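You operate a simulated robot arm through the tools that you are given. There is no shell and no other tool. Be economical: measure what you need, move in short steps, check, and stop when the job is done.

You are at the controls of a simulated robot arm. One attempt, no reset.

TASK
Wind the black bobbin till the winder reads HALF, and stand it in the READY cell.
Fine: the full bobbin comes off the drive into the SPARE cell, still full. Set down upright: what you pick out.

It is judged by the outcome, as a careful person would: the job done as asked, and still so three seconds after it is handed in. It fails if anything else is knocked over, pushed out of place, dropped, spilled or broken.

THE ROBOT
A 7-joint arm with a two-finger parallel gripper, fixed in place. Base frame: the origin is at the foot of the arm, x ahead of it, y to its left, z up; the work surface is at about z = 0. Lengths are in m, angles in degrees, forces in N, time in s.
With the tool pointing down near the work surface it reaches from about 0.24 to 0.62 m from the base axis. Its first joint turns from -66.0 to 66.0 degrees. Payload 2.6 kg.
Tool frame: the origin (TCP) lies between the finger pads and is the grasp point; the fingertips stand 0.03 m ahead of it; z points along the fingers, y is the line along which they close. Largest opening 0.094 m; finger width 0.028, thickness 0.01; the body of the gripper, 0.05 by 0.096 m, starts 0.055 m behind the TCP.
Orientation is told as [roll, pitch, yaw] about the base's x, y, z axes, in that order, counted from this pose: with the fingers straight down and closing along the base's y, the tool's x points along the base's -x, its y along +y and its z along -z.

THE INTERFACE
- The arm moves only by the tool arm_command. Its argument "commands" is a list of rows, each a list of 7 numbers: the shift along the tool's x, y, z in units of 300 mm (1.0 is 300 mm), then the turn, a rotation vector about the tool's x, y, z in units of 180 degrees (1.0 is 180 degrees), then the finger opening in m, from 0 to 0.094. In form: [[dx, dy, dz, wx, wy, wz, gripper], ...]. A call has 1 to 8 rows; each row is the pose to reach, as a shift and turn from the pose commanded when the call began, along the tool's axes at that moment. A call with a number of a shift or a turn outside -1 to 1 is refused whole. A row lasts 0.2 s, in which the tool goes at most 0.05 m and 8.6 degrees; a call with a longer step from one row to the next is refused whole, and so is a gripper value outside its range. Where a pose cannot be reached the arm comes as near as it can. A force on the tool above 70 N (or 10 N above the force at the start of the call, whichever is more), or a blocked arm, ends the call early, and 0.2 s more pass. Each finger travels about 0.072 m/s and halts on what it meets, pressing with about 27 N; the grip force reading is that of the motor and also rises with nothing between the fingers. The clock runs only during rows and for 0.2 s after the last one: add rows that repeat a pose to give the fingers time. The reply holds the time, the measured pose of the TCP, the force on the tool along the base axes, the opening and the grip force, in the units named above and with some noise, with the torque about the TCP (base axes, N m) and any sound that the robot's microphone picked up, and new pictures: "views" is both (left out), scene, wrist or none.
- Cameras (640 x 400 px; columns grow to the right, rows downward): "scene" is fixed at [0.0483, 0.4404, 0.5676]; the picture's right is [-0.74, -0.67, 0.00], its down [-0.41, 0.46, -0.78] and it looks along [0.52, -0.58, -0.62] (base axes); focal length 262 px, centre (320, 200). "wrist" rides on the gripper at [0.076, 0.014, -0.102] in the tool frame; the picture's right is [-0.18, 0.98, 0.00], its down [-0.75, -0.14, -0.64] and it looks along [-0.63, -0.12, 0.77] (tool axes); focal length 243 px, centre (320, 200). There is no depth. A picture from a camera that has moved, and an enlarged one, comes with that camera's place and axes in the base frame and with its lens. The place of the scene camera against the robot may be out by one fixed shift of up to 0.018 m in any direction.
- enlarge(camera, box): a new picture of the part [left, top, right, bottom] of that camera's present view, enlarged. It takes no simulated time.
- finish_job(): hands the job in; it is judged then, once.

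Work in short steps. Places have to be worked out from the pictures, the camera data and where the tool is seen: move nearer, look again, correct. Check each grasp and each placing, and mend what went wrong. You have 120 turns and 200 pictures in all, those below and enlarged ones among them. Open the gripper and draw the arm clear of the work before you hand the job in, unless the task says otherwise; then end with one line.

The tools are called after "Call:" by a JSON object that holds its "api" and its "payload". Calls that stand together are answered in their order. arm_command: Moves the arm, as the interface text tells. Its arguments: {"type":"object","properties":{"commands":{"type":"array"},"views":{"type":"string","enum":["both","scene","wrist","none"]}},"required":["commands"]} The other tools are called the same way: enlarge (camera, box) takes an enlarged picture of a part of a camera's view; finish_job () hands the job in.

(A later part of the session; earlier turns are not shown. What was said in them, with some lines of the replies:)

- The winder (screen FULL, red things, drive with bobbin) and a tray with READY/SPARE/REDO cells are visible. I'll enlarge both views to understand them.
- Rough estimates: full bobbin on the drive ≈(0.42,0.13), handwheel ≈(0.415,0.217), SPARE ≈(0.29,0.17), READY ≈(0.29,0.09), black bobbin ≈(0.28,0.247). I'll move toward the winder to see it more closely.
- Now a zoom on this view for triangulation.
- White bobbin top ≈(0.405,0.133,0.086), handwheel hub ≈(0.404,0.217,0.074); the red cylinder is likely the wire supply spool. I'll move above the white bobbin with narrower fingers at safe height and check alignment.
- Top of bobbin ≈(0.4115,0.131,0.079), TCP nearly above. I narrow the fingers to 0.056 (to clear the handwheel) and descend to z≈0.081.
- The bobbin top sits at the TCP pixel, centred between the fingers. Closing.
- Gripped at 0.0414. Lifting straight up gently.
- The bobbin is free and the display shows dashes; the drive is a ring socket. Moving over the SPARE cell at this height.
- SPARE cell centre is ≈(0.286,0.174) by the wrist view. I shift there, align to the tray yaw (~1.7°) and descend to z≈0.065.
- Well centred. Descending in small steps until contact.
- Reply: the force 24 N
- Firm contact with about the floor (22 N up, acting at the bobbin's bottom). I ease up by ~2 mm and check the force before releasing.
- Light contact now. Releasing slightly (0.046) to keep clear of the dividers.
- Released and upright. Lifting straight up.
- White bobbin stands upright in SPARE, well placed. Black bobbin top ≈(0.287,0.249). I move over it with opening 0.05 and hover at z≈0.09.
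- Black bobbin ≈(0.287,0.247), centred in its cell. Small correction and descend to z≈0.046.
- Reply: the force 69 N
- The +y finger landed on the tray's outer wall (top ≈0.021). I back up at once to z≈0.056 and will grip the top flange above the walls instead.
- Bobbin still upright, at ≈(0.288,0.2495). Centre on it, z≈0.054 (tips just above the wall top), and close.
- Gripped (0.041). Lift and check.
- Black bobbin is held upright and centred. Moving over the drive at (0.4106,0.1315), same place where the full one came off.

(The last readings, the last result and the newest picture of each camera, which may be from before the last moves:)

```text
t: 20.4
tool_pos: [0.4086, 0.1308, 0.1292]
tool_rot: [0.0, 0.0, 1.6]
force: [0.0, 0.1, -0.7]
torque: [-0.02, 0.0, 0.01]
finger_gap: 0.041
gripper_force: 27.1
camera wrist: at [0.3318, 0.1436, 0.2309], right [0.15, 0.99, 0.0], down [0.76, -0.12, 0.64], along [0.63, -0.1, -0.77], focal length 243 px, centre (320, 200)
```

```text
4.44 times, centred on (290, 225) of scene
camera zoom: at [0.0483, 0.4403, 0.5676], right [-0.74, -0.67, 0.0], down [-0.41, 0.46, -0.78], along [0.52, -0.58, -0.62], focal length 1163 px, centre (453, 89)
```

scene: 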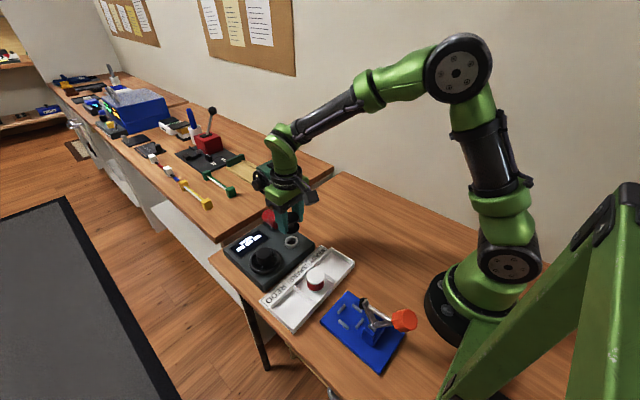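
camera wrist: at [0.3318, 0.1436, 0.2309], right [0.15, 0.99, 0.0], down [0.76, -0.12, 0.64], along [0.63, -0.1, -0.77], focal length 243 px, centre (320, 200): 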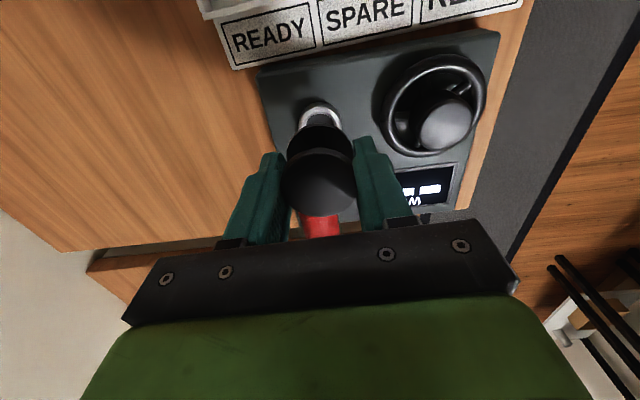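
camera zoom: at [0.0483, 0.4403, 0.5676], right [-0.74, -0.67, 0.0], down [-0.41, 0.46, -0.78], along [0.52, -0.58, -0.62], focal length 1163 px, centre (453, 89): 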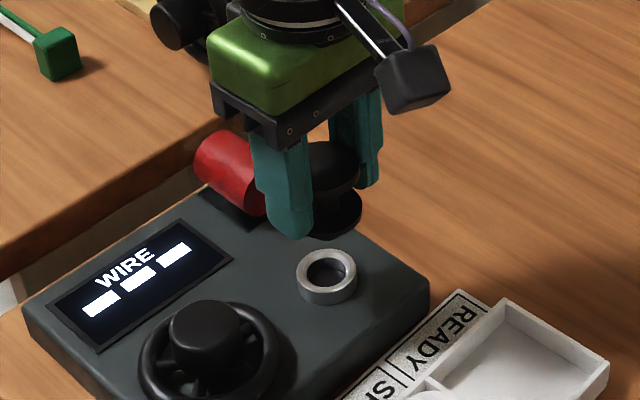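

Ring is aligned with the bobbin (same column, ring x≈0.409). Descend gently toward the expected seat at z≈0.090.

Call:
{"api": "arm_command", "payload": {"commands": [[-0.003, 0.0, 0.05, 0, 0, 0, 0.03], [-0.003, 0.0, 0.09, 0, 0, 0, 0.03], [-0.003, 0.0, 0.11, 0, 0, 0, 0.03], [-0.003, 0.0, 0.12, 0, 0, 0, 0.03], [-0.003, 0.0, 0.128, 0, 0, 0, 0.03], [-0.003, 0.0, 0.128, 0, 0, 0, 0.03]], "views": "none"}}

Call:
{"api": "enlarge", "payload": {"camera": "scene", "box": [230, 190, 350, 280]}}

Call:
{"api": "enlarge", "payload": {"camera": "wrist", "box": [220, 70, 420, 210]}}

```text
t: 21.8
tool_pos: [0.4111, 0.1318, 0.0894]
tool_rot: [0.0, -0.1, 1.7]
force: [-0.2, 0.4, -1.6]
torque: [-0.01, 0.0, 0.01]
finger_gap: 0.0407
gripper_force: 27.2
```

```text
4.44 times, centred on (290, 235) of scene
camera zoom: at [0.0483, 0.4404, 0.5676], right [-0.74, -0.67, 0.0], down [-0.41, 0.46, -0.78], along [0.52, -0.58, -0.62], focal length 1163 px, centre (453, 44)
```

zoom: 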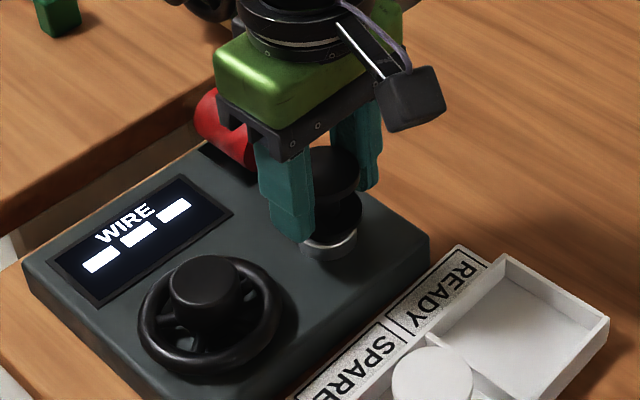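

```text
2.86 times, centred on (320, 140) of wrist
camera zoom: at [0.3332, 0.1447, 0.1931], right [0.15, 0.99, 0.0], down [0.76, -0.12, 0.64], along [0.63, -0.1, -0.77], focal length 693 px, centre (320, 371)
```

zoom: 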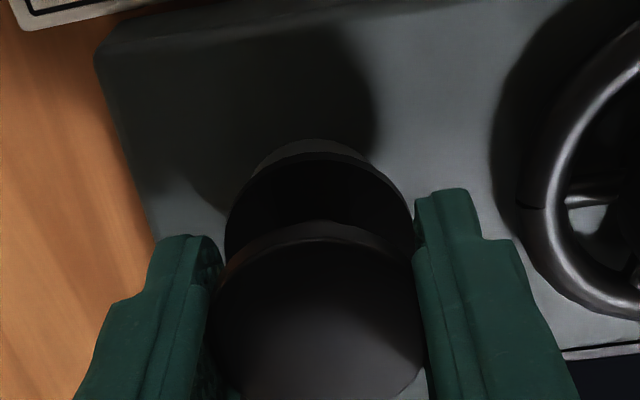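

No contact yet; the flange is just above the ring. Lowering a few mm more slowly.

Call:
{"api": "arm_command", "payload": {"commands": [[0, 0, 0.005, 0, 0, 0, 0.03], [0, 0, 0.01, 0, 0, 0, 0.03], [0, 0, 0.014, 0, 0, 0, 0.03], [0, 0, 0.014, 0, 0, 0, 0.03]], "views": "none"}}

Call:
{"api": "enlarge", "payload": {"camera": "scene", "box": [230, 190, 350, 280]}}

```text
t: 22.8
tool_pos: [0.4123, 0.1304, 0.0874]
tool_rot: [0.0, -0.2, 1.7]
force: [6.2, -4.3, 8.6]
torque: [-0.15, -0.24, 0.02]
finger_gap: 0.0408
gripper_force: 27.3
```

```text
4.44 times, centred on (290, 235) of scene
camera zoom: at [0.0482, 0.4403, 0.5676], right [-0.74, -0.67, 0.0], down [-0.41, 0.46, -0.78], along [0.52, -0.58, -0.62], focal length 1163 px, centre (453, 44)
```

zoom: 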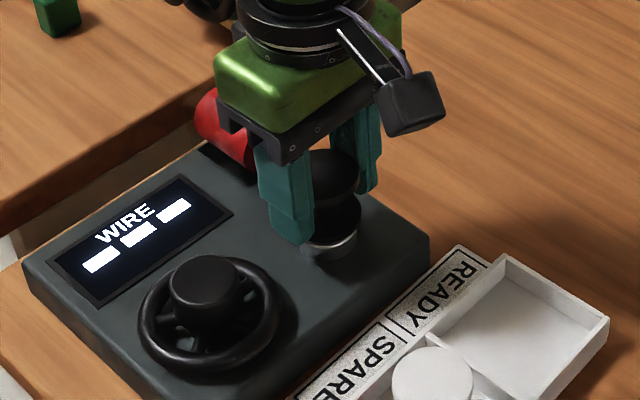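

Contact with side forces (+x, −y), display still dashes: seems not fully seated. I comply by shifting ~1 mm in the direction of the push and pressing slightly.

Call:
{"api": "arm_command", "payload": {"commands": [[-0.004, -0.004, 0.012, 0, 0, 0, 0.03], [-0.006, -0.005, 0.018, 0, 0, 0, 0.03], [-0.006, -0.005, 0.022, 0, 0, 0, 0.03], [-0.006, -0.005, 0.022, 0, 0, 0, 0.03]], "views": "none"}}

Call:
{"api": "enlarge", "payload": {"camera": "scene", "box": [230, 190, 350, 280]}}

```text
t: 23.8
tool_pos: [0.4126, 0.1305, 0.08]
tool_rot: [0.0, 0.0, 1.7]
force: [3.6, -3.0, 1.3]
torque: [-0.18, -0.22, 0.03]
finger_gap: 0.041
gripper_force: 27.3
```

```text
4.44 times, centred on (290, 235) of scene
camera zoom: at [0.0483, 0.4404, 0.5676], right [-0.74, -0.67, 0.0], down [-0.41, 0.46, -0.78], along [0.52, -0.58, -0.62], focal length 1163 px, centre (453, 44)
```

zoom: 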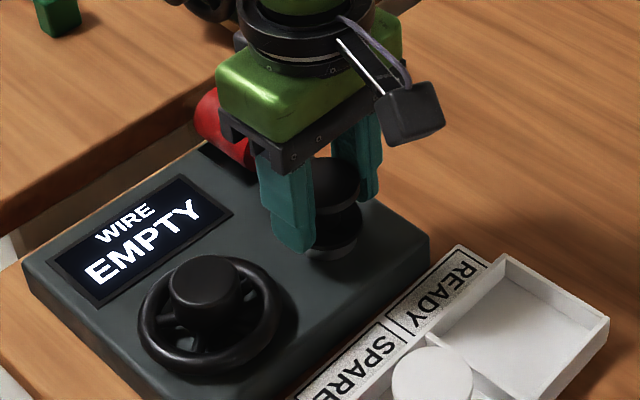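

It dropped in: display reads EMPTY. Release and rise.

Call:
{"api": "arm_command", "payload": {"commands": [[0, 0, 0, 0, 0, 0, 0.048], [0, 0, 0, 0, 0, 0, 0.054], [0, 0, 0, 0, 0, 0, 0.054], [0, 0, -0.1, 0, 0, 0, 0.054], [0, 0, -0.22, 0, 0, 0, 0.054], [0, 0, -0.22, 0, 0, 0, 0.054]], "views": "wrist"}}

Call:
{"api": "enlarge", "payload": {"camera": "scene", "box": [215, 180, 355, 285]}}

Call:
{"api": "enlarge", "payload": {"camera": "wrist", "box": [230, 20, 500, 220]}}

```text
t: 25.2
tool_pos: [0.413, 0.1313, 0.144]
tool_rot: [0.0, 0.0, 1.7]
force: [-0.1, 0.0, -0.3]
torque: [-0.02, 0.0, -0.01]
finger_gap: 0.0541
gripper_force: 0.1
camera wrist: at [0.335, 0.1433, 0.2481], right [0.15, 0.99, 0.0], down [0.76, -0.12, 0.64], along [0.63, -0.1, -0.77], focal length 243 px, centre (320, 200)
```

wrist: 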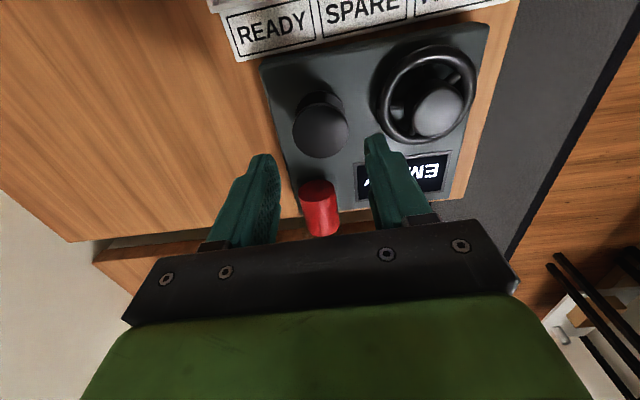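

```text
3.81 times, centred on (285, 232) of scene
camera zoom: at [0.0483, 0.4403, 0.5676], right [-0.74, -0.67, 0.0], down [-0.41, 0.46, -0.78], along [0.52, -0.58, -0.62], focal length 997 px, centre (453, 76)
```

zoom: 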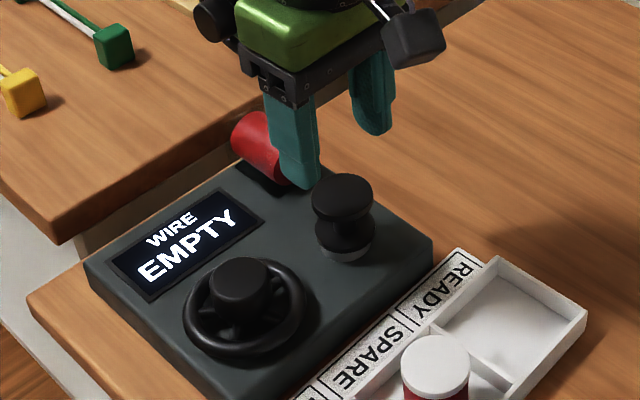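

```text
2.00 times, centred on (365, 120) of wrist
camera zoom: at [0.335, 0.1433, 0.2481], right [0.15, 0.99, 0.0], down [0.76, -0.12, 0.64], along [0.63, -0.1, -0.77], focal length 485 px, centre (230, 360)
```

zoom: 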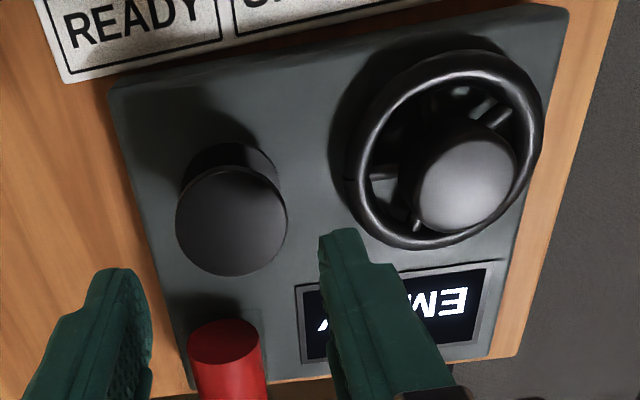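

Black bobbin seated upright, wheel hub ≈(0.409,0.217,0.074), Ø≈0.038. Moving above the hub to refine.

Call:
{"api": "arm_command", "payload": {"commands": [[0.002, 0.14, 0, 0, 0, 0, 0.056], [0.005, 0.286, 0, 0, 0, 0, 0.056], [0.005, 0.286, 0.07, 0, 0, 0, 0.056], [0.005, 0.286, 0.07, 0, 0, 0, 0.056]], "views": "wrist"}}

Call:
{"api": "enlarge", "payload": {"camera": "wrist", "box": [220, 70, 420, 210]}}

```text
t: 26.2
tool_pos: [0.4076, 0.2161, 0.1255]
tool_rot: [0.0, 0.0, 1.6]
force: [-0.2, 0.2, 0.5]
torque: [0.01, -0.01, -0.01]
finger_gap: 0.0559
gripper_force: 0.0
camera wrist: at [0.3315, 0.2288, 0.2273], right [0.16, 0.99, 0.0], down [0.76, -0.12, 0.64], along [0.63, -0.1, -0.77], focal length 243 px, centre (320, 200)
```

wrist: 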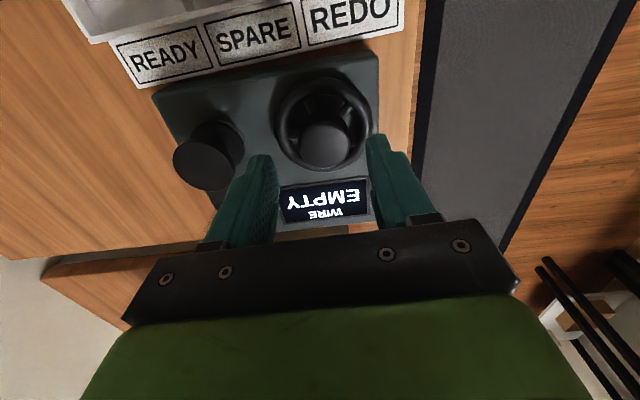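

```text
2.86 times, centred on (320, 140) of wrist
camera zoom: at [0.3315, 0.2288, 0.2273], right [0.16, 0.99, 0.0], down [0.76, -0.12, 0.64], along [0.63, -0.1, -0.77], focal length 693 px, centre (320, 371)
```

zoom: 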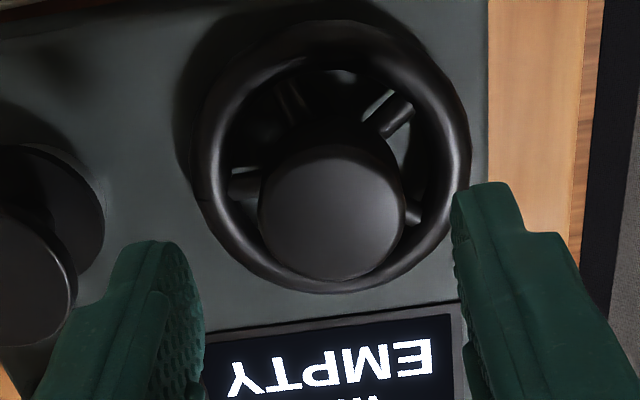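

Hub ≈(0.4105,0.219), top ≈0.071. Descend to z≈0.09 (tips ≈0.06, above the rim) and look.

Call:
{"api": "arm_command", "payload": {"commands": [[-0.01, 0.0097, 0.04, 0, 0, 0, 0.05], [-0.01, 0.0097, 0.08, 0, 0, 0, 0.05], [-0.01, 0.0097, 0.117, 0, 0, 0, 0.05], [-0.01, 0.0097, 0.117, 0, 0, 0, 0.05]], "views": "wrist"}}

Call:
{"api": "enlarge", "payload": {"camera": "scene", "box": [210, 205, 310, 280]}}

Call:
{"api": "enlarge", "payload": {"camera": "wrist", "box": [220, 70, 420, 210]}}

```text
t: 27.2
tool_pos: [0.4129, 0.2183, 0.0902]
tool_rot: [0.0, -0.1, 1.8]
force: [-0.1, -0.6, 0.3]
torque: [0.0, 0.04, 0.03]
finger_gap: 0.05
gripper_force: 0.0
camera wrist: at [0.3341, 0.2319, 0.1917], right [0.15, 0.99, 0.0], down [0.76, -0.12, 0.64], along [0.63, -0.1, -0.77], focal length 243 px, centre (320, 200)
```

wrist: 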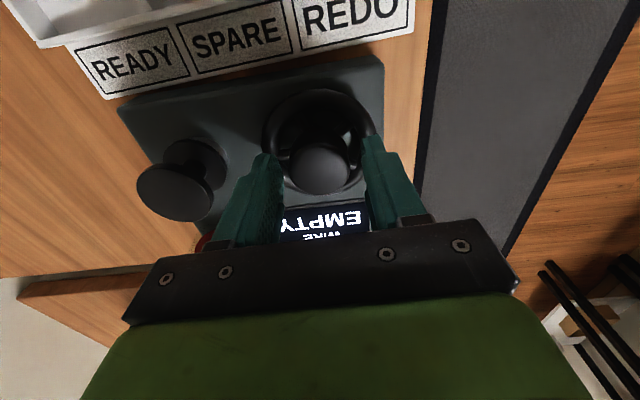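

```text
5.33 times, centred on (260, 242) of scene
camera zoom: at [0.0483, 0.4404, 0.5676], right [-0.74, -0.67, 0.0], down [-0.41, 0.46, -0.78], along [0.52, -0.58, -0.62], focal length 1396 px, centre (640, -27)
```

zoom: 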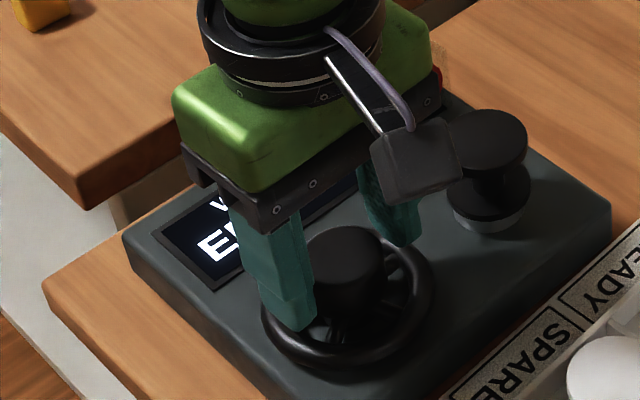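

```text
2.86 times, centred on (320, 140) of wrist
camera zoom: at [0.3341, 0.2319, 0.1917], right [0.15, 0.99, 0.0], down [0.76, -0.12, 0.64], along [0.63, -0.1, -0.77], focal length 693 px, centre (320, 371)
```

zoom: 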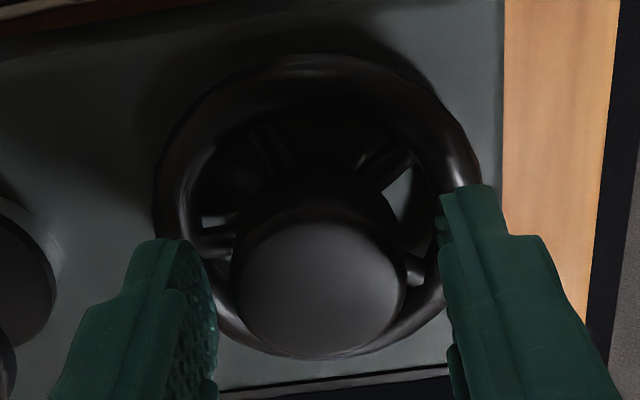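

Centred on the hub. Closing on it.

Call:
{"api": "arm_command", "payload": {"commands": [[0, 0, 0.005, 0, 0, 0, 0.042], [0, 0, 0.005, 0, 0, 0, 0.025], [0, 0, 0.005, 0, 0, 0, 0.025], [0, 0, 0.005, 0, 0, 0, 0.025]], "views": "none"}}

Call:
{"api": "enlarge", "payload": {"camera": "scene", "box": [210, 205, 310, 280]}}

```text
t: 28.2
tool_pos: [0.4123, 0.2186, 0.0891]
tool_rot: [-0.1, 0.0, 1.6]
force: [-3.4, -9.7, 4.6]
torque: [-0.14, 0.25, -0.14]
finger_gap: 0.0371
gripper_force: 44.5
```

```text
5.33 times, centred on (260, 242) of scene
camera zoom: at [0.0482, 0.4403, 0.5676], right [-0.74, -0.67, 0.0], down [-0.41, 0.46, -0.78], along [0.52, -0.58, -0.62], focal length 1396 px, centre (640, -27)
```

zoom: 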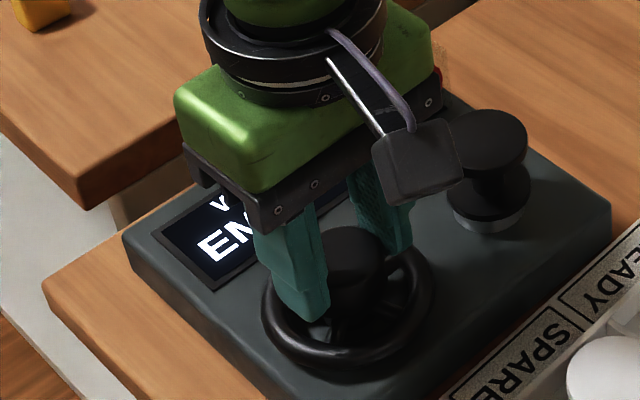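

Gripped (0.037). Ease the side load by ~1 mm and try turning clockwise (tool +z) about 32°.

Call:
{"api": "arm_command", "payload": {"commands": [[0.002, -0.004, 0.005, 0, 0, 0, 0.025], [0.002, -0.004, 0.005, 0, 0, 0.045, 0.025], [0.002, -0.004, 0.005, 0, 0, 0.09, 0.025], [0.002, -0.004, 0.005, 0, 0, 0.135, 0.025], [0.002, -0.004, 0.005, 0, 0, 0.18, 0.025], [0.002, -0.004, 0.005, 0, 0, 0.18, 0.025]], "views": "none"}}

Call:
{"api": "enlarge", "payload": {"camera": "scene", "box": [210, 205, 310, 280]}}

```text
t: 29.6
tool_pos: [0.4131, 0.2205, 0.0886]
tool_rot: [0.3, -0.2, -30.7]
force: [6.3, 7.3, 17.0]
torque: [-0.4, -0.93, 0.03]
finger_gap: 0.0371
gripper_force: 45.2
```

```text
5.33 times, centred on (260, 242) of scene
camera zoom: at [0.0482, 0.4403, 0.5677], right [-0.74, -0.67, 0.0], down [-0.41, 0.46, -0.78], along [0.52, -0.58, -0.62], focal length 1396 px, centre (640, -27)
```

zoom: 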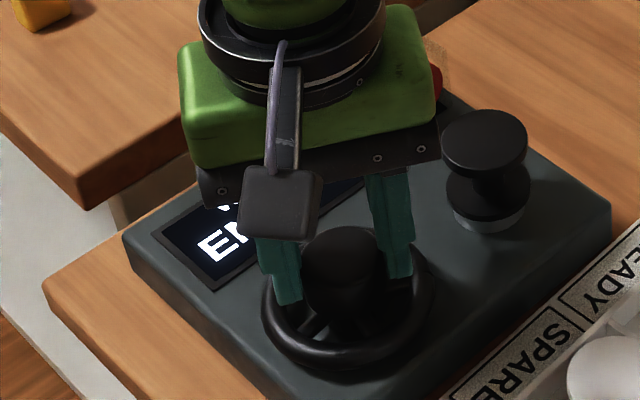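

The wheel follows with little torque. Reduce the down load slightly and keep turning another ~55°, then read the display.

Call:
{"api": "arm_command", "payload": {"commands": [[0, 0, -0.005, 0, 0, 0.045, 0.025], [0, 0, -0.005, 0, 0, 0.09, 0.025], [0, 0, -0.005, 0, 0, 0.135, 0.025], [0, 0, -0.005, 0, 0, 0.18, 0.025], [0, 0, -0.005, 0, 0, 0.225, 0.025], [0, 0, -0.005, 0, 0, 0.27, 0.025], [0, 0, -0.005, 0, 0, 0.315, 0.025], [0, 0, -0.005, 0, 0, 0.315, 0.025]], "views": "none"}}

Call:
{"api": "enlarge", "payload": {"camera": "scene", "box": [210, 205, 310, 280]}}

```text
t: 31.4
tool_pos: [0.4158, 0.2194, 0.0896]
tool_rot: [0.7, 0.2, -87.2]
force: [38.8, 32.8, -28.7]
torque: [0.69, -0.22, 0.05]
finger_gap: 0.037
gripper_force: 44.8
```

```text
5.33 times, centred on (260, 242) of scene
camera zoom: at [0.0484, 0.4404, 0.5675], right [-0.74, -0.67, 0.0], down [-0.41, 0.46, -0.78], along [0.52, -0.58, -0.62], focal length 1396 px, centre (640, -27)
```

zoom: 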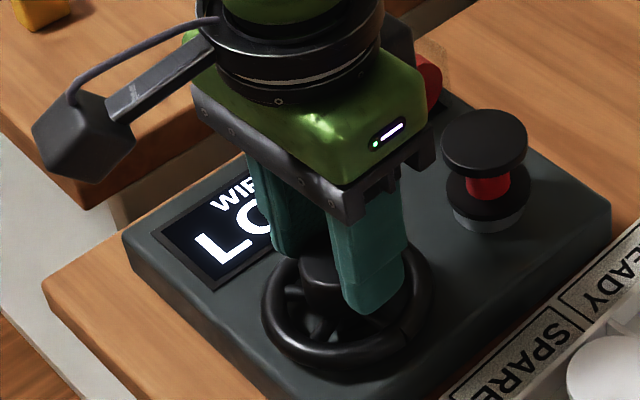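

Display now reads LO(W) and red wire is on the bobbin: clockwise winds. Side load has built up, so I release, rise, and rotate back to regrip.

Call:
{"api": "arm_command", "payload": {"commands": [[0, 0, 0, 0, 0, 0, 0.042], [0, 0, 0, 0, 0, 0, 0.05], [0, 0, 0, 0, 0, 0, 0.052], [0, 0, -0.06, 0, 0, 0, 0.052], [0, 0, -0.12, 0, 0, 0, 0.052]], "views": "none"}}

Call:
{"api": "arm_command", "payload": {"commands": [[0, 0, 0, 0, 0, -0.047, 0.052], [0, 0, 0, 0, 0, -0.094, 0.052], [0, 0, 0, 0, 0, -0.141, 0.052], [0, 0, 0, 0, 0, -0.188, 0.052], [0, 0, 0, 0, 0, -0.235, 0.052], [0, 0, 0, 0, 0, -0.282, 0.052], [0, 0, 0, 0, 0, -0.329, 0.052], [0, 0, 0, 0, 0, -0.376, 0.052]], "views": "none"}}

Call:
{"api": "arm_command", "payload": {"commands": [[0, 0, 0, 0, 0, -0.047, 0.052], [0, 0, 0, 0, 0, -0.094, 0.052], [0, 0, 0, 0, 0, -0.115, 0.052], [0, 0, 0, 0, 0, -0.115, 0.052]], "views": "none"}}

Call:
{"api": "enlarge", "payload": {"camera": "scene", "box": [210, 190, 330, 280]}}

Call:
{"api": "enlarge", "payload": {"camera": "wrist", "box": [220, 70, 420, 210]}}

```text
t: 32.6
tool_pos: [0.4103, 0.2178, 0.125]
tool_rot: [0.0, 0.0, -87.4]
force: [-1.6, 0.1, -0.5]
torque: [-0.03, -0.01, -0.01]
finger_gap: 0.0518
gripper_force: 0.1
```

```text
t: 34.4
tool_pos: [0.4104, 0.2182, 0.1243]
tool_rot: [0.0, 0.0, -19.6]
force: [0.2, 0.6, 0.3]
torque: [0.02, -0.05, -0.03]
finger_gap: 0.052
gripper_force: 0.0
```

```text
t: 35.4
tool_pos: [0.4111, 0.2188, 0.1236]
tool_rot: [0.0, 0.0, 1.2]
force: [-0.2, 0.5, 0.6]
torque: [0.0, 0.02, 0.0]
finger_gap: 0.0519
gripper_force: 0.0
```

```text
4.44 times, centred on (270, 235) of scene
camera zoom: at [0.0483, 0.4404, 0.5676], right [-0.74, -0.67, 0.0], down [-0.41, 0.46, -0.78], along [0.52, -0.58, -0.62], focal length 1163 px, centre (542, 44)
```

zoom: 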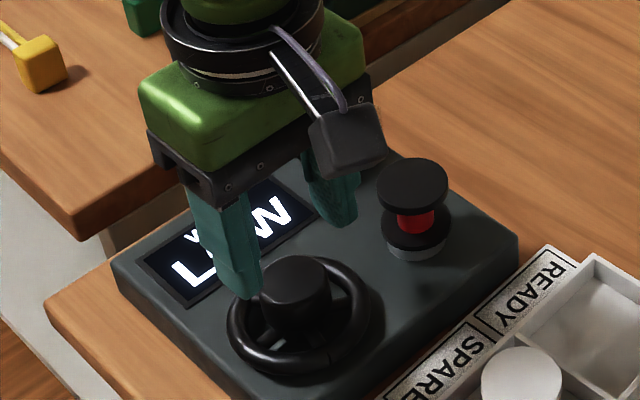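

```text
2.86 times, centred on (320, 140) of wrist
camera zoom: at [0.3335, 0.2317, 0.2266], right [0.17, 0.99, 0.0], down [0.76, -0.13, 0.64], along [0.63, -0.11, -0.77], focal length 693 px, centre (320, 371)
```

zoom: 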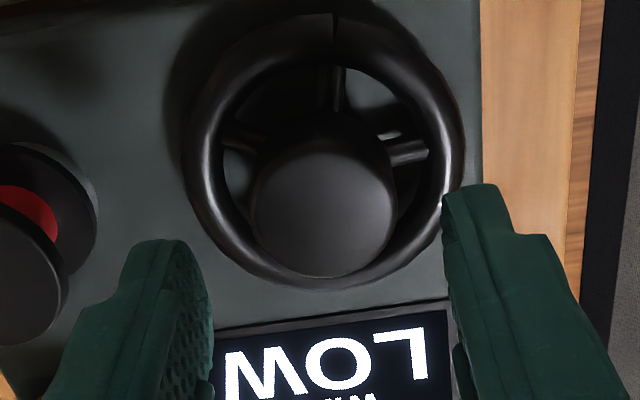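

LOW confirmed. Recentre slightly (+x 2 mm, +y 1 mm), descend, and regrip.

Call:
{"api": "arm_command", "payload": {"commands": [[-0.008, 0.003, 0.04, 0, 0, 0, 0.05], [-0.008, 0.003, 0.08, 0, 0, 0, 0.05], [-0.008, 0.003, 0.112, 0, 0, 0, 0.05], [-0.008, 0.003, 0.112, 0, 0, 0, 0.04], [-0.008, 0.003, 0.112, 0, 0, 0, 0.028], [-0.008, 0.003, 0.112, 0, 0, 0, 0.028], [-0.008, 0.003, 0.112, 0, 0, 0, 0.028]], "views": "none"}}

Call:
{"api": "arm_command", "payload": {"commands": [[0, 0, 0, 0, 0, 0.045, 0.028], [0, 0, 0, 0, 0, 0.09, 0.028], [0, 0, 0, 0, 0, 0.135, 0.028], [0, 0, 0, 0, 0, 0.18, 0.028], [0, 0, 0, 0, 0, 0.18, 0.028]], "views": "none"}}

Call:
{"api": "enlarge", "payload": {"camera": "scene", "box": [210, 205, 310, 280]}}

```text
t: 37.0
tool_pos: [0.4132, 0.2173, 0.0895]
tool_rot: [-0.1, 0.0, 1.0]
force: [-0.6, -6.0, -0.3]
torque: [-0.09, -0.06, -0.02]
finger_gap: 0.0372
gripper_force: 45.7
```

```text
t: 38.2
tool_pos: [0.4141, 0.2196, 0.091]
tool_rot: [-0.1, 0.0, -31.5]
force: [7.9, -1.0, -12.6]
torque: [-0.14, -0.36, -0.02]
finger_gap: 0.0367
gripper_force: 45.4
```

```text
5.33 times, centred on (260, 242) of scene
camera zoom: at [0.0483, 0.4404, 0.5676], right [-0.74, -0.67, 0.0], down [-0.41, 0.46, -0.78], along [0.52, -0.58, -0.62], focal length 1396 px, centre (640, -27)
```

zoom: 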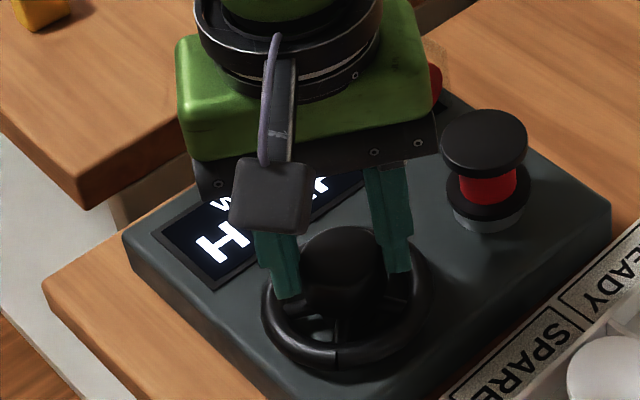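

Display starts with "H" and the last letter visible looks like an F; release gently and rise to read it.

Call:
{"api": "arm_command", "payload": {"commands": [[0, 0, 0, 0, 0, 0, 0.042], [0, 0, 0, 0, 0, 0, 0.05], [0, 0, 0, 0, 0, 0, 0.052], [0, 0, -0.06, 0, 0, 0, 0.052], [0, 0, -0.2, 0, 0, 0, 0.052], [0, 0, -0.3, 0, 0, 0, 0.052]], "views": "none"}}

Call:
{"api": "enlarge", "payload": {"camera": "scene", "box": [210, 205, 310, 280]}}

```text
t: 39.6
tool_pos: [0.414, 0.219, 0.1798]
tool_rot: [0.0, -0.1, -31.4]
force: [-0.2, -0.2, -0.8]
torque: [-0.02, -0.01, 0.02]
finger_gap: 0.0522
gripper_force: 0.2
```

```text
5.33 times, centred on (260, 242) of scene
camera zoom: at [0.0483, 0.4404, 0.5676], right [-0.74, -0.67, 0.0], down [-0.41, 0.46, -0.78], along [0.52, -0.58, -0.62], focal length 1396 px, centre (640, -27)
```

zoom: 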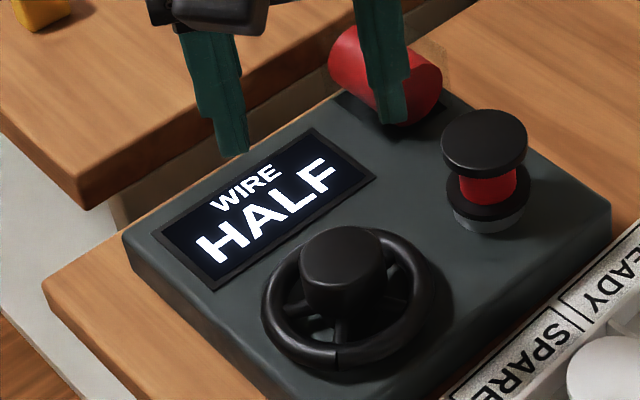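

HALF. Rotate back and go above the black bobbin.

Call:
{"api": "arm_command", "payload": {"commands": [[0, 0, 0, 0, 0, -0.046, 0.056], [0, 0, 0, 0, 0, -0.092, 0.056], [0, 0, 0, 0, 0, -0.138, 0.056], [0, 0, 0, 0, 0, -0.184, 0.056], [0, 0, 0, 0, 0, -0.184, 0.056]], "views": "none"}}

Call:
{"api": "arm_command", "payload": {"commands": [[0, -0.14, 0, 0, 0, 0, 0.056], [-0.004, -0.293, 0, 0, 0, 0, 0.056], [-0.004, -0.293, 0.1, 0, 0, 0, 0.056], [-0.004, -0.293, 0.2, 0, 0, 0, 0.056], [-0.004, -0.293, 0.2, 0, 0, 0, 0.056]], "views": "none"}}

Call:
{"api": "enlarge", "payload": {"camera": "wrist", "box": [220, 70, 420, 210]}}

```text
t: 40.8
tool_pos: [0.4135, 0.2188, 0.1796]
tool_rot: [0.0, -0.1, 1.7]
force: [1.1, 0.6, 0.1]
torque: [-0.01, 0.02, 0.01]
finger_gap: 0.0562
gripper_force: 0.0
```

```text
t: 42.0
tool_pos: [0.4183, 0.1306, 0.1202]
tool_rot: [0.0, 0.0, 1.7]
force: [0.6, -0.7, 0.0]
torque: [0.0, -0.01, -0.01]
finger_gap: 0.0563
gripper_force: 0.2
```

```text
2.86 times, centred on (320, 140) of wrist
camera zoom: at [0.3401, 0.1437, 0.2237], right [0.15, 0.99, 0.0], down [0.76, -0.12, 0.64], along [0.63, -0.1, -0.77], focal length 693 px, centre (320, 371)
```

zoom: 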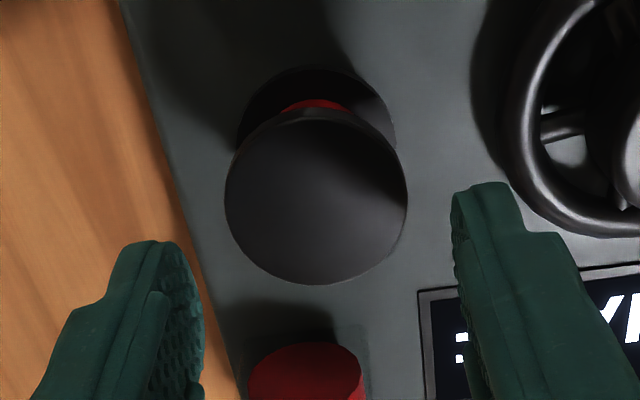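

Bobbin top ≈(0.411,0.131). Correct x by −6 mm, descend to z≈0.080 and grip the top flange as before.

Call:
{"api": "arm_command", "payload": {"commands": [[0.0207, 0.002, 0.0, 0, 0, 0, 0.056], [0.0207, 0.002, 0.05, 0, 0, 0, 0.056], [0.0207, 0.002, 0.1, 0, 0, 0, 0.056], [0.0207, 0.002, 0.134, 0, 0, 0, 0.056], [0.0207, 0.002, 0.134, 0, 0, 0, 0.056]], "views": "none"}}

Call:
{"api": "enlarge", "payload": {"camera": "wrist", "box": [220, 70, 420, 230]}}

Call:
{"api": "enlarge", "payload": {"camera": "scene", "box": [230, 190, 350, 280]}}

```text
t: 43.2
tool_pos: [0.4109, 0.1311, 0.0807]
tool_rot: [0.0, 0.0, 1.7]
force: [-0.1, 0.4, 0.5]
torque: [0.03, -0.01, -0.05]
finger_gap: 0.056
gripper_force: 0.0
```

```text
2.50 times, centred on (320, 150) of wrist
camera zoom: at [0.3337, 0.1441, 0.1827], right [0.15, 0.99, 0.0], down [0.76, -0.12, 0.64], along [0.63, -0.1, -0.77], focal length 606 px, centre (320, 325)
```

zoom: 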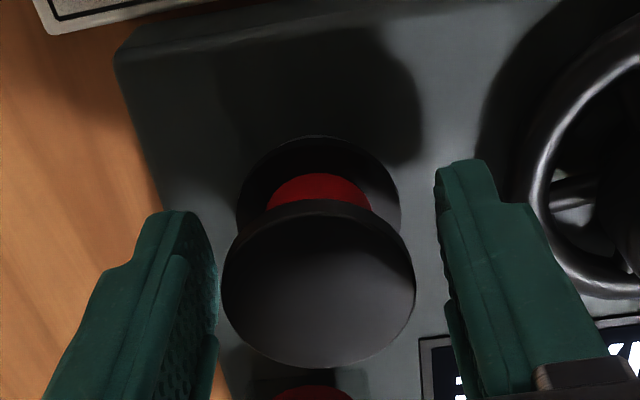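

```text
4.44 times, centred on (290, 235) of scene
camera zoom: at [0.0483, 0.4404, 0.5676], right [-0.74, -0.67, 0.0], down [-0.41, 0.46, -0.78], along [0.52, -0.58, -0.62], focal length 1163 px, centre (453, 44)
```

zoom: 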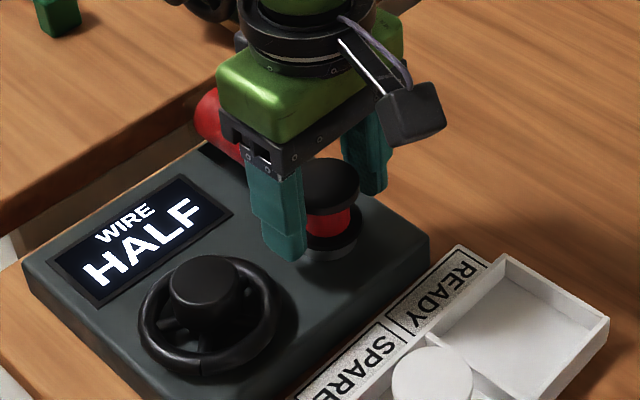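

Aligned around the bobbin, HALF still showing. Close and lift.

Call:
{"api": "arm_command", "payload": {"commands": [[0, 0, 0, 0, 0, 0, 0.046], [0, 0, 0, 0, 0, 0, 0.03], [0, 0, 0, 0, 0, 0, 0.03], [0, 0, 0, 0, 0, 0, 0.03], [0, 0, -0.03, 0, 0, 0, 0.03], [0, 0, -0.1, 0, 0, 0, 0.03], [0, 0, -0.25, 0, 0, 0, 0.03], [0, 0, -0.25, 0, 0, 0, 0.03]], "views": "none"}}

Call:
{"api": "enlarge", "payload": {"camera": "wrist", "box": [160, 0, 480, 220]}}

Call:
{"api": "enlarge", "payload": {"camera": "scene", "box": [230, 190, 350, 280]}}

```text
t: 45.0
tool_pos: [0.4111, 0.1319, 0.1565]
tool_rot: [0.1, 0.1, 1.7]
force: [0.6, -0.8, -1.4]
torque: [-0.02, 0.01, 0.05]
finger_gap: 0.0414
gripper_force: 26.9
```

```text
1.82 times, centred on (320, 110) of wrist
camera zoom: at [0.334, 0.1444, 0.2587], right [0.15, 0.99, 0.0], down [0.76, -0.12, 0.64], along [0.63, -0.1, -0.77], focal length 441 px, centre (320, 364)
```

zoom: 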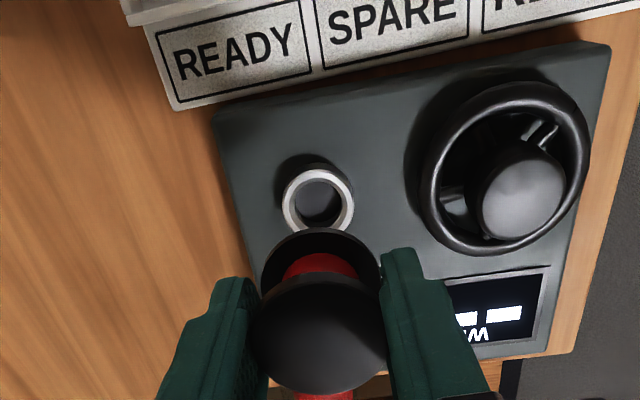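

```text
4.44 times, centred on (290, 235) of scene
camera zoom: at [0.0483, 0.4404, 0.5676], right [-0.74, -0.67, 0.0], down [-0.41, 0.46, -0.78], along [0.52, -0.58, -0.62], focal length 1163 px, centre (453, 44)
```

zoom: 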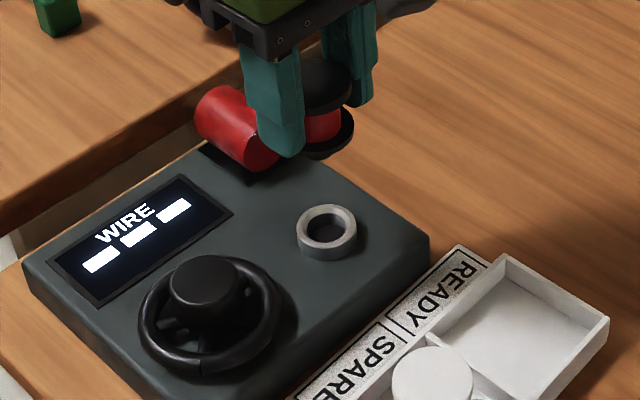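

Bobbin with wire held. Moving over READY (≈(0.288,0.100)).

Call:
{"api": "arm_command", "payload": {"commands": [[0.13, -0.03, 0, 0, 0, 0, 0.03], [0.26, -0.06, 0, 0, 0, 0, 0.03], [0.36, -0.08, 0, 0, 0, 0, 0.03], [0.413, -0.092, 0, 0, 0, 0, 0.03], [0.413, -0.092, 0.1, 0, 0, 0, 0.03], [0.413, -0.092, 0.18, 0, 0, 0, 0.03], [0.413, -0.092, 0.18, 0, 0, 0, 0.03]], "views": "both"}}

Call:
{"api": "enlarge", "payload": {"camera": "wrist", "box": [180, 50, 460, 230]}}

Call:
{"api": "enlarge", "payload": {"camera": "scene", "box": [270, 210, 390, 300]}}

```text
t: 46.6
tool_pos: [0.2899, 0.0992, 0.101]
tool_rot: [0.1, 0.0, 1.7]
force: [-0.7, -0.3, -0.7]
torque: [0.01, 0.0, -0.03]
finger_gap: 0.0412
gripper_force: 27.4
camera wrist: at [0.211, 0.113, 0.2041], right [0.16, 0.99, 0.0], down [0.76, -0.12, 0.64], along [0.63, -0.1, -0.77], focal length 243 px, centre (320, 200)
```

scene: 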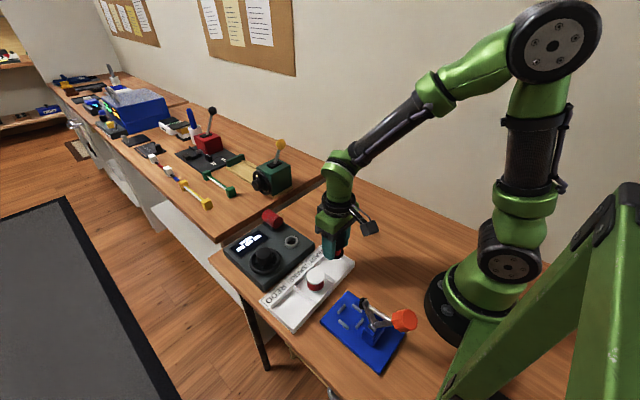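
wrist: 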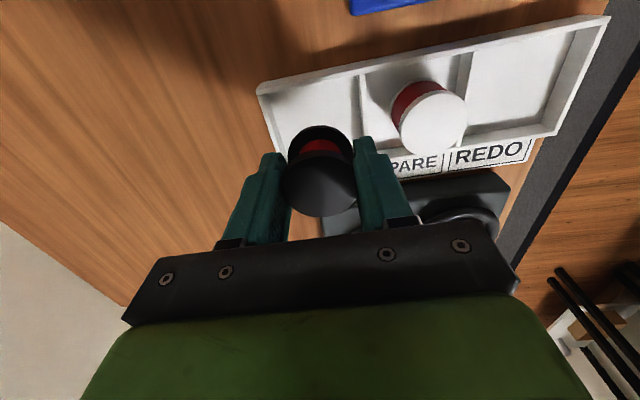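

```text
2.22 times, centred on (320, 140) of wrist
camera zoom: at [0.211, 0.113, 0.2041], right [0.16, 0.99, 0.0], down [0.76, -0.12, 0.64], along [0.63, -0.1, -0.77], focal length 539 px, centre (320, 333)
```

zoom: 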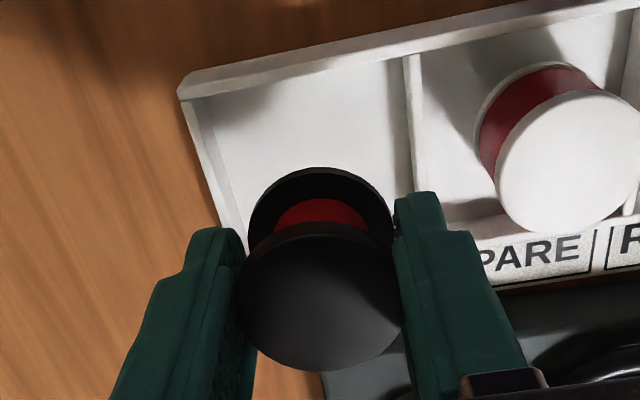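

```text
4.44 times, centred on (330, 255) of scene
camera zoom: at [0.0483, 0.4404, 0.5676], right [-0.74, -0.67, 0.0], down [-0.41, 0.46, -0.78], along [0.52, -0.58, -0.62], focal length 1163 px, centre (276, -44)
```

zoom: 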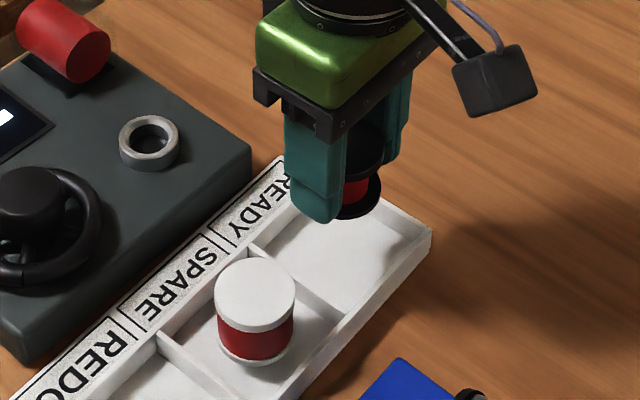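

Cell centre y≈0.101. Small correction and lower to z≈0.058.

Call:
{"api": "arm_command", "payload": {"commands": [[0.005, 0.005, 0.04, 0, 0, 0, 0.03], [0.005, 0.005, 0.09, 0, 0, 0, 0.03], [0.005, 0.005, 0.13, 0, 0, 0, 0.03], [0.005, 0.005, 0.143, 0, 0, 0, 0.03], [0.005, 0.005, 0.143, 0, 0, 0, 0.03]], "views": "none"}}

Call:
{"api": "enlarge", "payload": {"camera": "scene", "box": [270, 210, 390, 300]}}

Call:
{"api": "enlarge", "payload": {"camera": "wrist", "box": [180, 50, 460, 230]}}

```text
t: 47.8
tool_pos: [0.2856, 0.1013, 0.059]
tool_rot: [0.0, 0.0, 1.8]
force: [-0.1, 0.3, -0.3]
torque: [0.02, 0.0, -0.01]
finger_gap: 0.0409
gripper_force: 26.8
```

```text
4.44 times, centred on (330, 255) of scene
camera zoom: at [0.0483, 0.4404, 0.5676], right [-0.74, -0.67, 0.0], down [-0.41, 0.46, -0.78], along [0.52, -0.58, -0.62], focal length 1163 px, centre (276, -44)
```

zoom: 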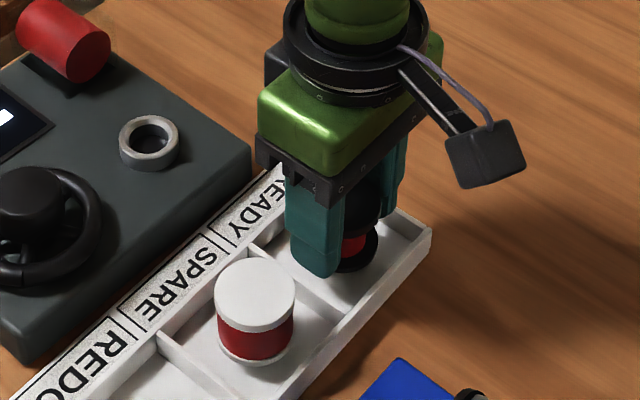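

```text
2.22 times, centred on (320, 140) of wrist
camera zoom: at [0.2091, 0.1142, 0.1612], right [0.15, 0.99, 0.0], down [0.76, -0.12, 0.64], along [0.63, -0.1, -0.77], focal length 539 px, centre (320, 333)
```

zoom: 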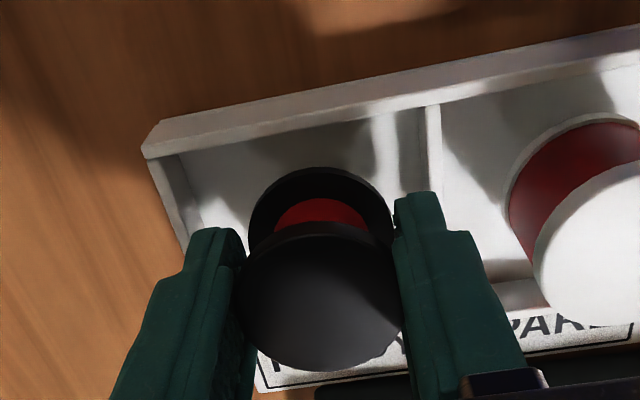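

Inside the cell, clear of all walls. Lower in small steps to touch.

Call:
{"api": "arm_command", "payload": {"commands": [[0, 0, 0.006, 0, 0, 0, 0.03], [0, 0, 0.012, 0, 0, 0, 0.03], [0, 0, 0.018, 0, 0, 0, 0.03], [0, 0, 0.018, 0, 0, 0, 0.03]], "views": "none"}}

```text
t: 48.8
tool_pos: [0.2884, 0.1021, 0.0547]
tool_rot: [0.1, -0.3, 1.7]
force: [-1.9, -3.2, 24.5]
torque: [-0.17, 0.05, -0.04]
finger_gap: 0.0409
gripper_force: 27.4
```

Contact at z≈0.055 (24 N). Ease up slightly, then check.

Call:
{"api": "arm_command", "payload": {"commands": [[0, 0, -0.006, 0, 0, 0, 0.03], [0, 0, -0.008, 0, 0, 0, 0.03]], "views": "none"}}

Call:
{"api": "enlarge", "payload": {"camera": "scene", "box": [290, 220, 370, 280]}}

```text
t: 49.4
tool_pos: [0.2862, 0.1006, 0.0555]
tool_rot: [0.0, 0.1, 1.8]
force: [0.3, -0.4, -0.3]
torque: [-0.01, 0.0, -0.02]
finger_gap: 0.0411
gripper_force: 26.6
```

```text
6.67 times, centred on (330, 250) of scene
camera zoom: at [0.0483, 0.4404, 0.5676], right [-0.74, -0.67, 0.0], down [-0.41, 0.46, -0.78], along [0.52, -0.58, -0.62], focal length 1745 px, centre (253, -133)
```

zoom: 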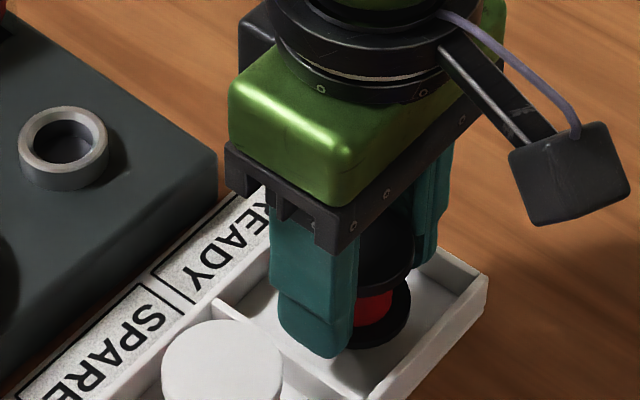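

Just off the floor; lower ~0.7 mm and release, then lift away.

Call:
{"api": "arm_command", "payload": {"commands": [[0, 0, 0.0025, 0, 0, 0, 0.03], [0, 0, 0.0025, 0, 0, 0, 0.043], [0, 0, 0.0025, 0, 0, 0, 0.047], [0, 0, 0.0025, 0, 0, 0, 0.048], [0, 0, -0.05, 0, 0, 0, 0.048], [0, 0, -0.15, 0, 0, 0, 0.05], [0, 0, -0.3, 0, 0, 0, 0.06], [0, 0, -0.4, 0, 0, 0, 0.06]], "views": "both"}}

Call:
{"api": "enlarge", "payload": {"camera": "scene", "box": [210, 200, 390, 335]}}

```text
t: 51.2
tool_pos: [0.2851, 0.101, 0.1761]
tool_rot: [0.0, 0.0, 1.6]
force: [0.7, -0.5, -0.9]
torque: [-0.01, -0.02, 0.03]
finger_gap: 0.0599
gripper_force: 0.1
camera wrist: at [0.2081, 0.1139, 0.2776], right [0.15, 0.99, 0.0], down [0.76, -0.12, 0.64], along [0.63, -0.1, -0.77], focal length 243 px, centre (320, 200)
```

scene: 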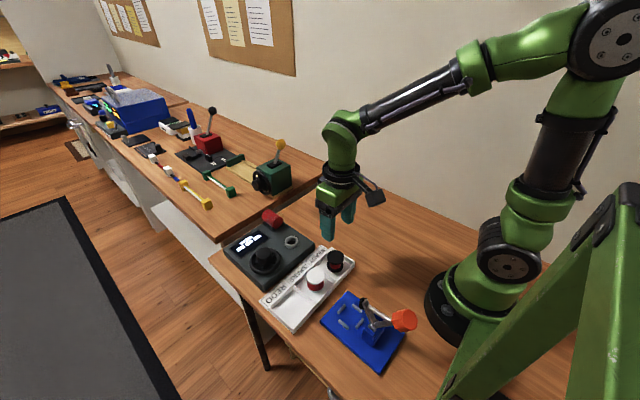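
wrist: 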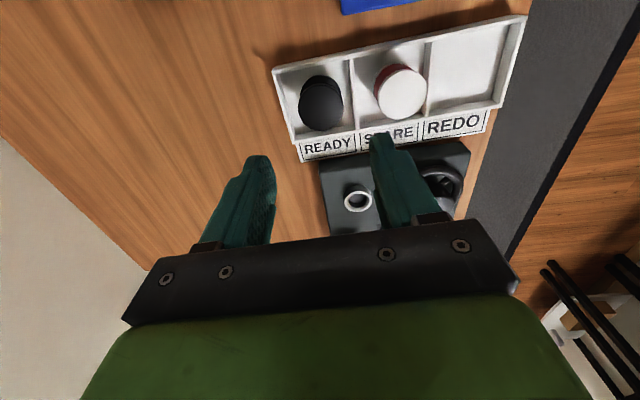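

```text
2.96 times, centred on (300, 268) of scene
camera zoom: at [0.0483, 0.4404, 0.5676], right [-0.74, -0.67, 0.0], down [-0.41, 0.46, -0.78], along [0.52, -0.58, -0.62], focal length 775 px, centre (379, 0)
```

zoom: 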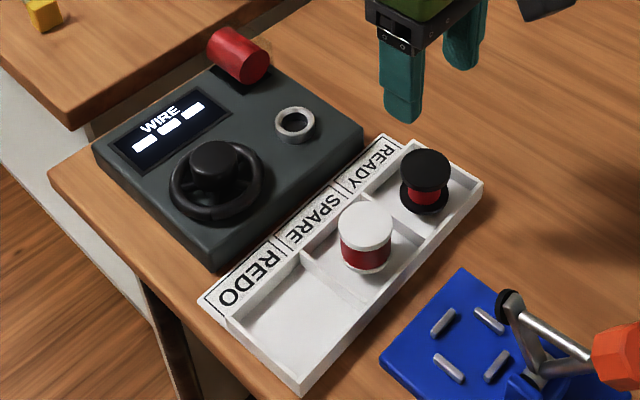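

Both bobbins stand upright in their cells (black half-wound in READY, full white in SPARE). The gripper is open; I raise it a little more and then hand in.

Call:
{"api": "arm_command", "payload": {"commands": [[0, 0, -0.15, 0, 0, 0, 0.07], [0, 0, -0.3, 0, 0, 0, 0.08], [0, 0, -0.4, 0, 0, 0, 0.09], [0, 0, -0.4, 0, 0, 0, 0.09]], "views": "scene"}}

```text
t: 52.2
tool_pos: [0.2872, 0.1021, 0.295]
tool_rot: [0.0, 0.0, 1.7]
force: [0.5, -0.2, -0.1]
torque: [0.01, -0.01, -0.01]
finger_gap: 0.0901
gripper_force: 0.0
```

scene: 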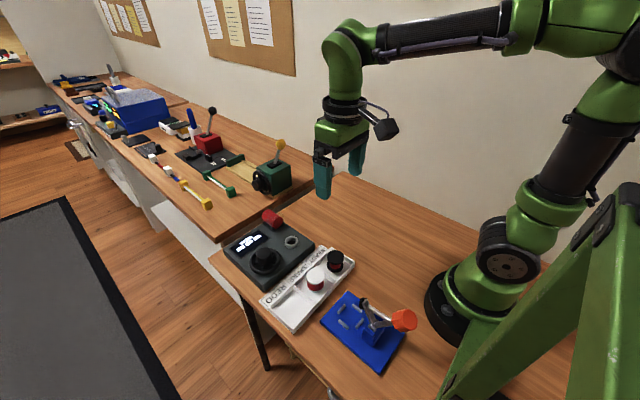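

All is stable and the arm is clear; handing in.

Call:
{"api": "finish_job", "payload": {}}

```text
The job is handed in.
```

The black bobbin was wound until the winder read HALF and stands upright in READY; the full bobbin stands upright, still full, in SPARE. A finger pressed on the tray's outer wall once (about 65 N) during the first try at the black bobbin, with no visible shift afterwards.
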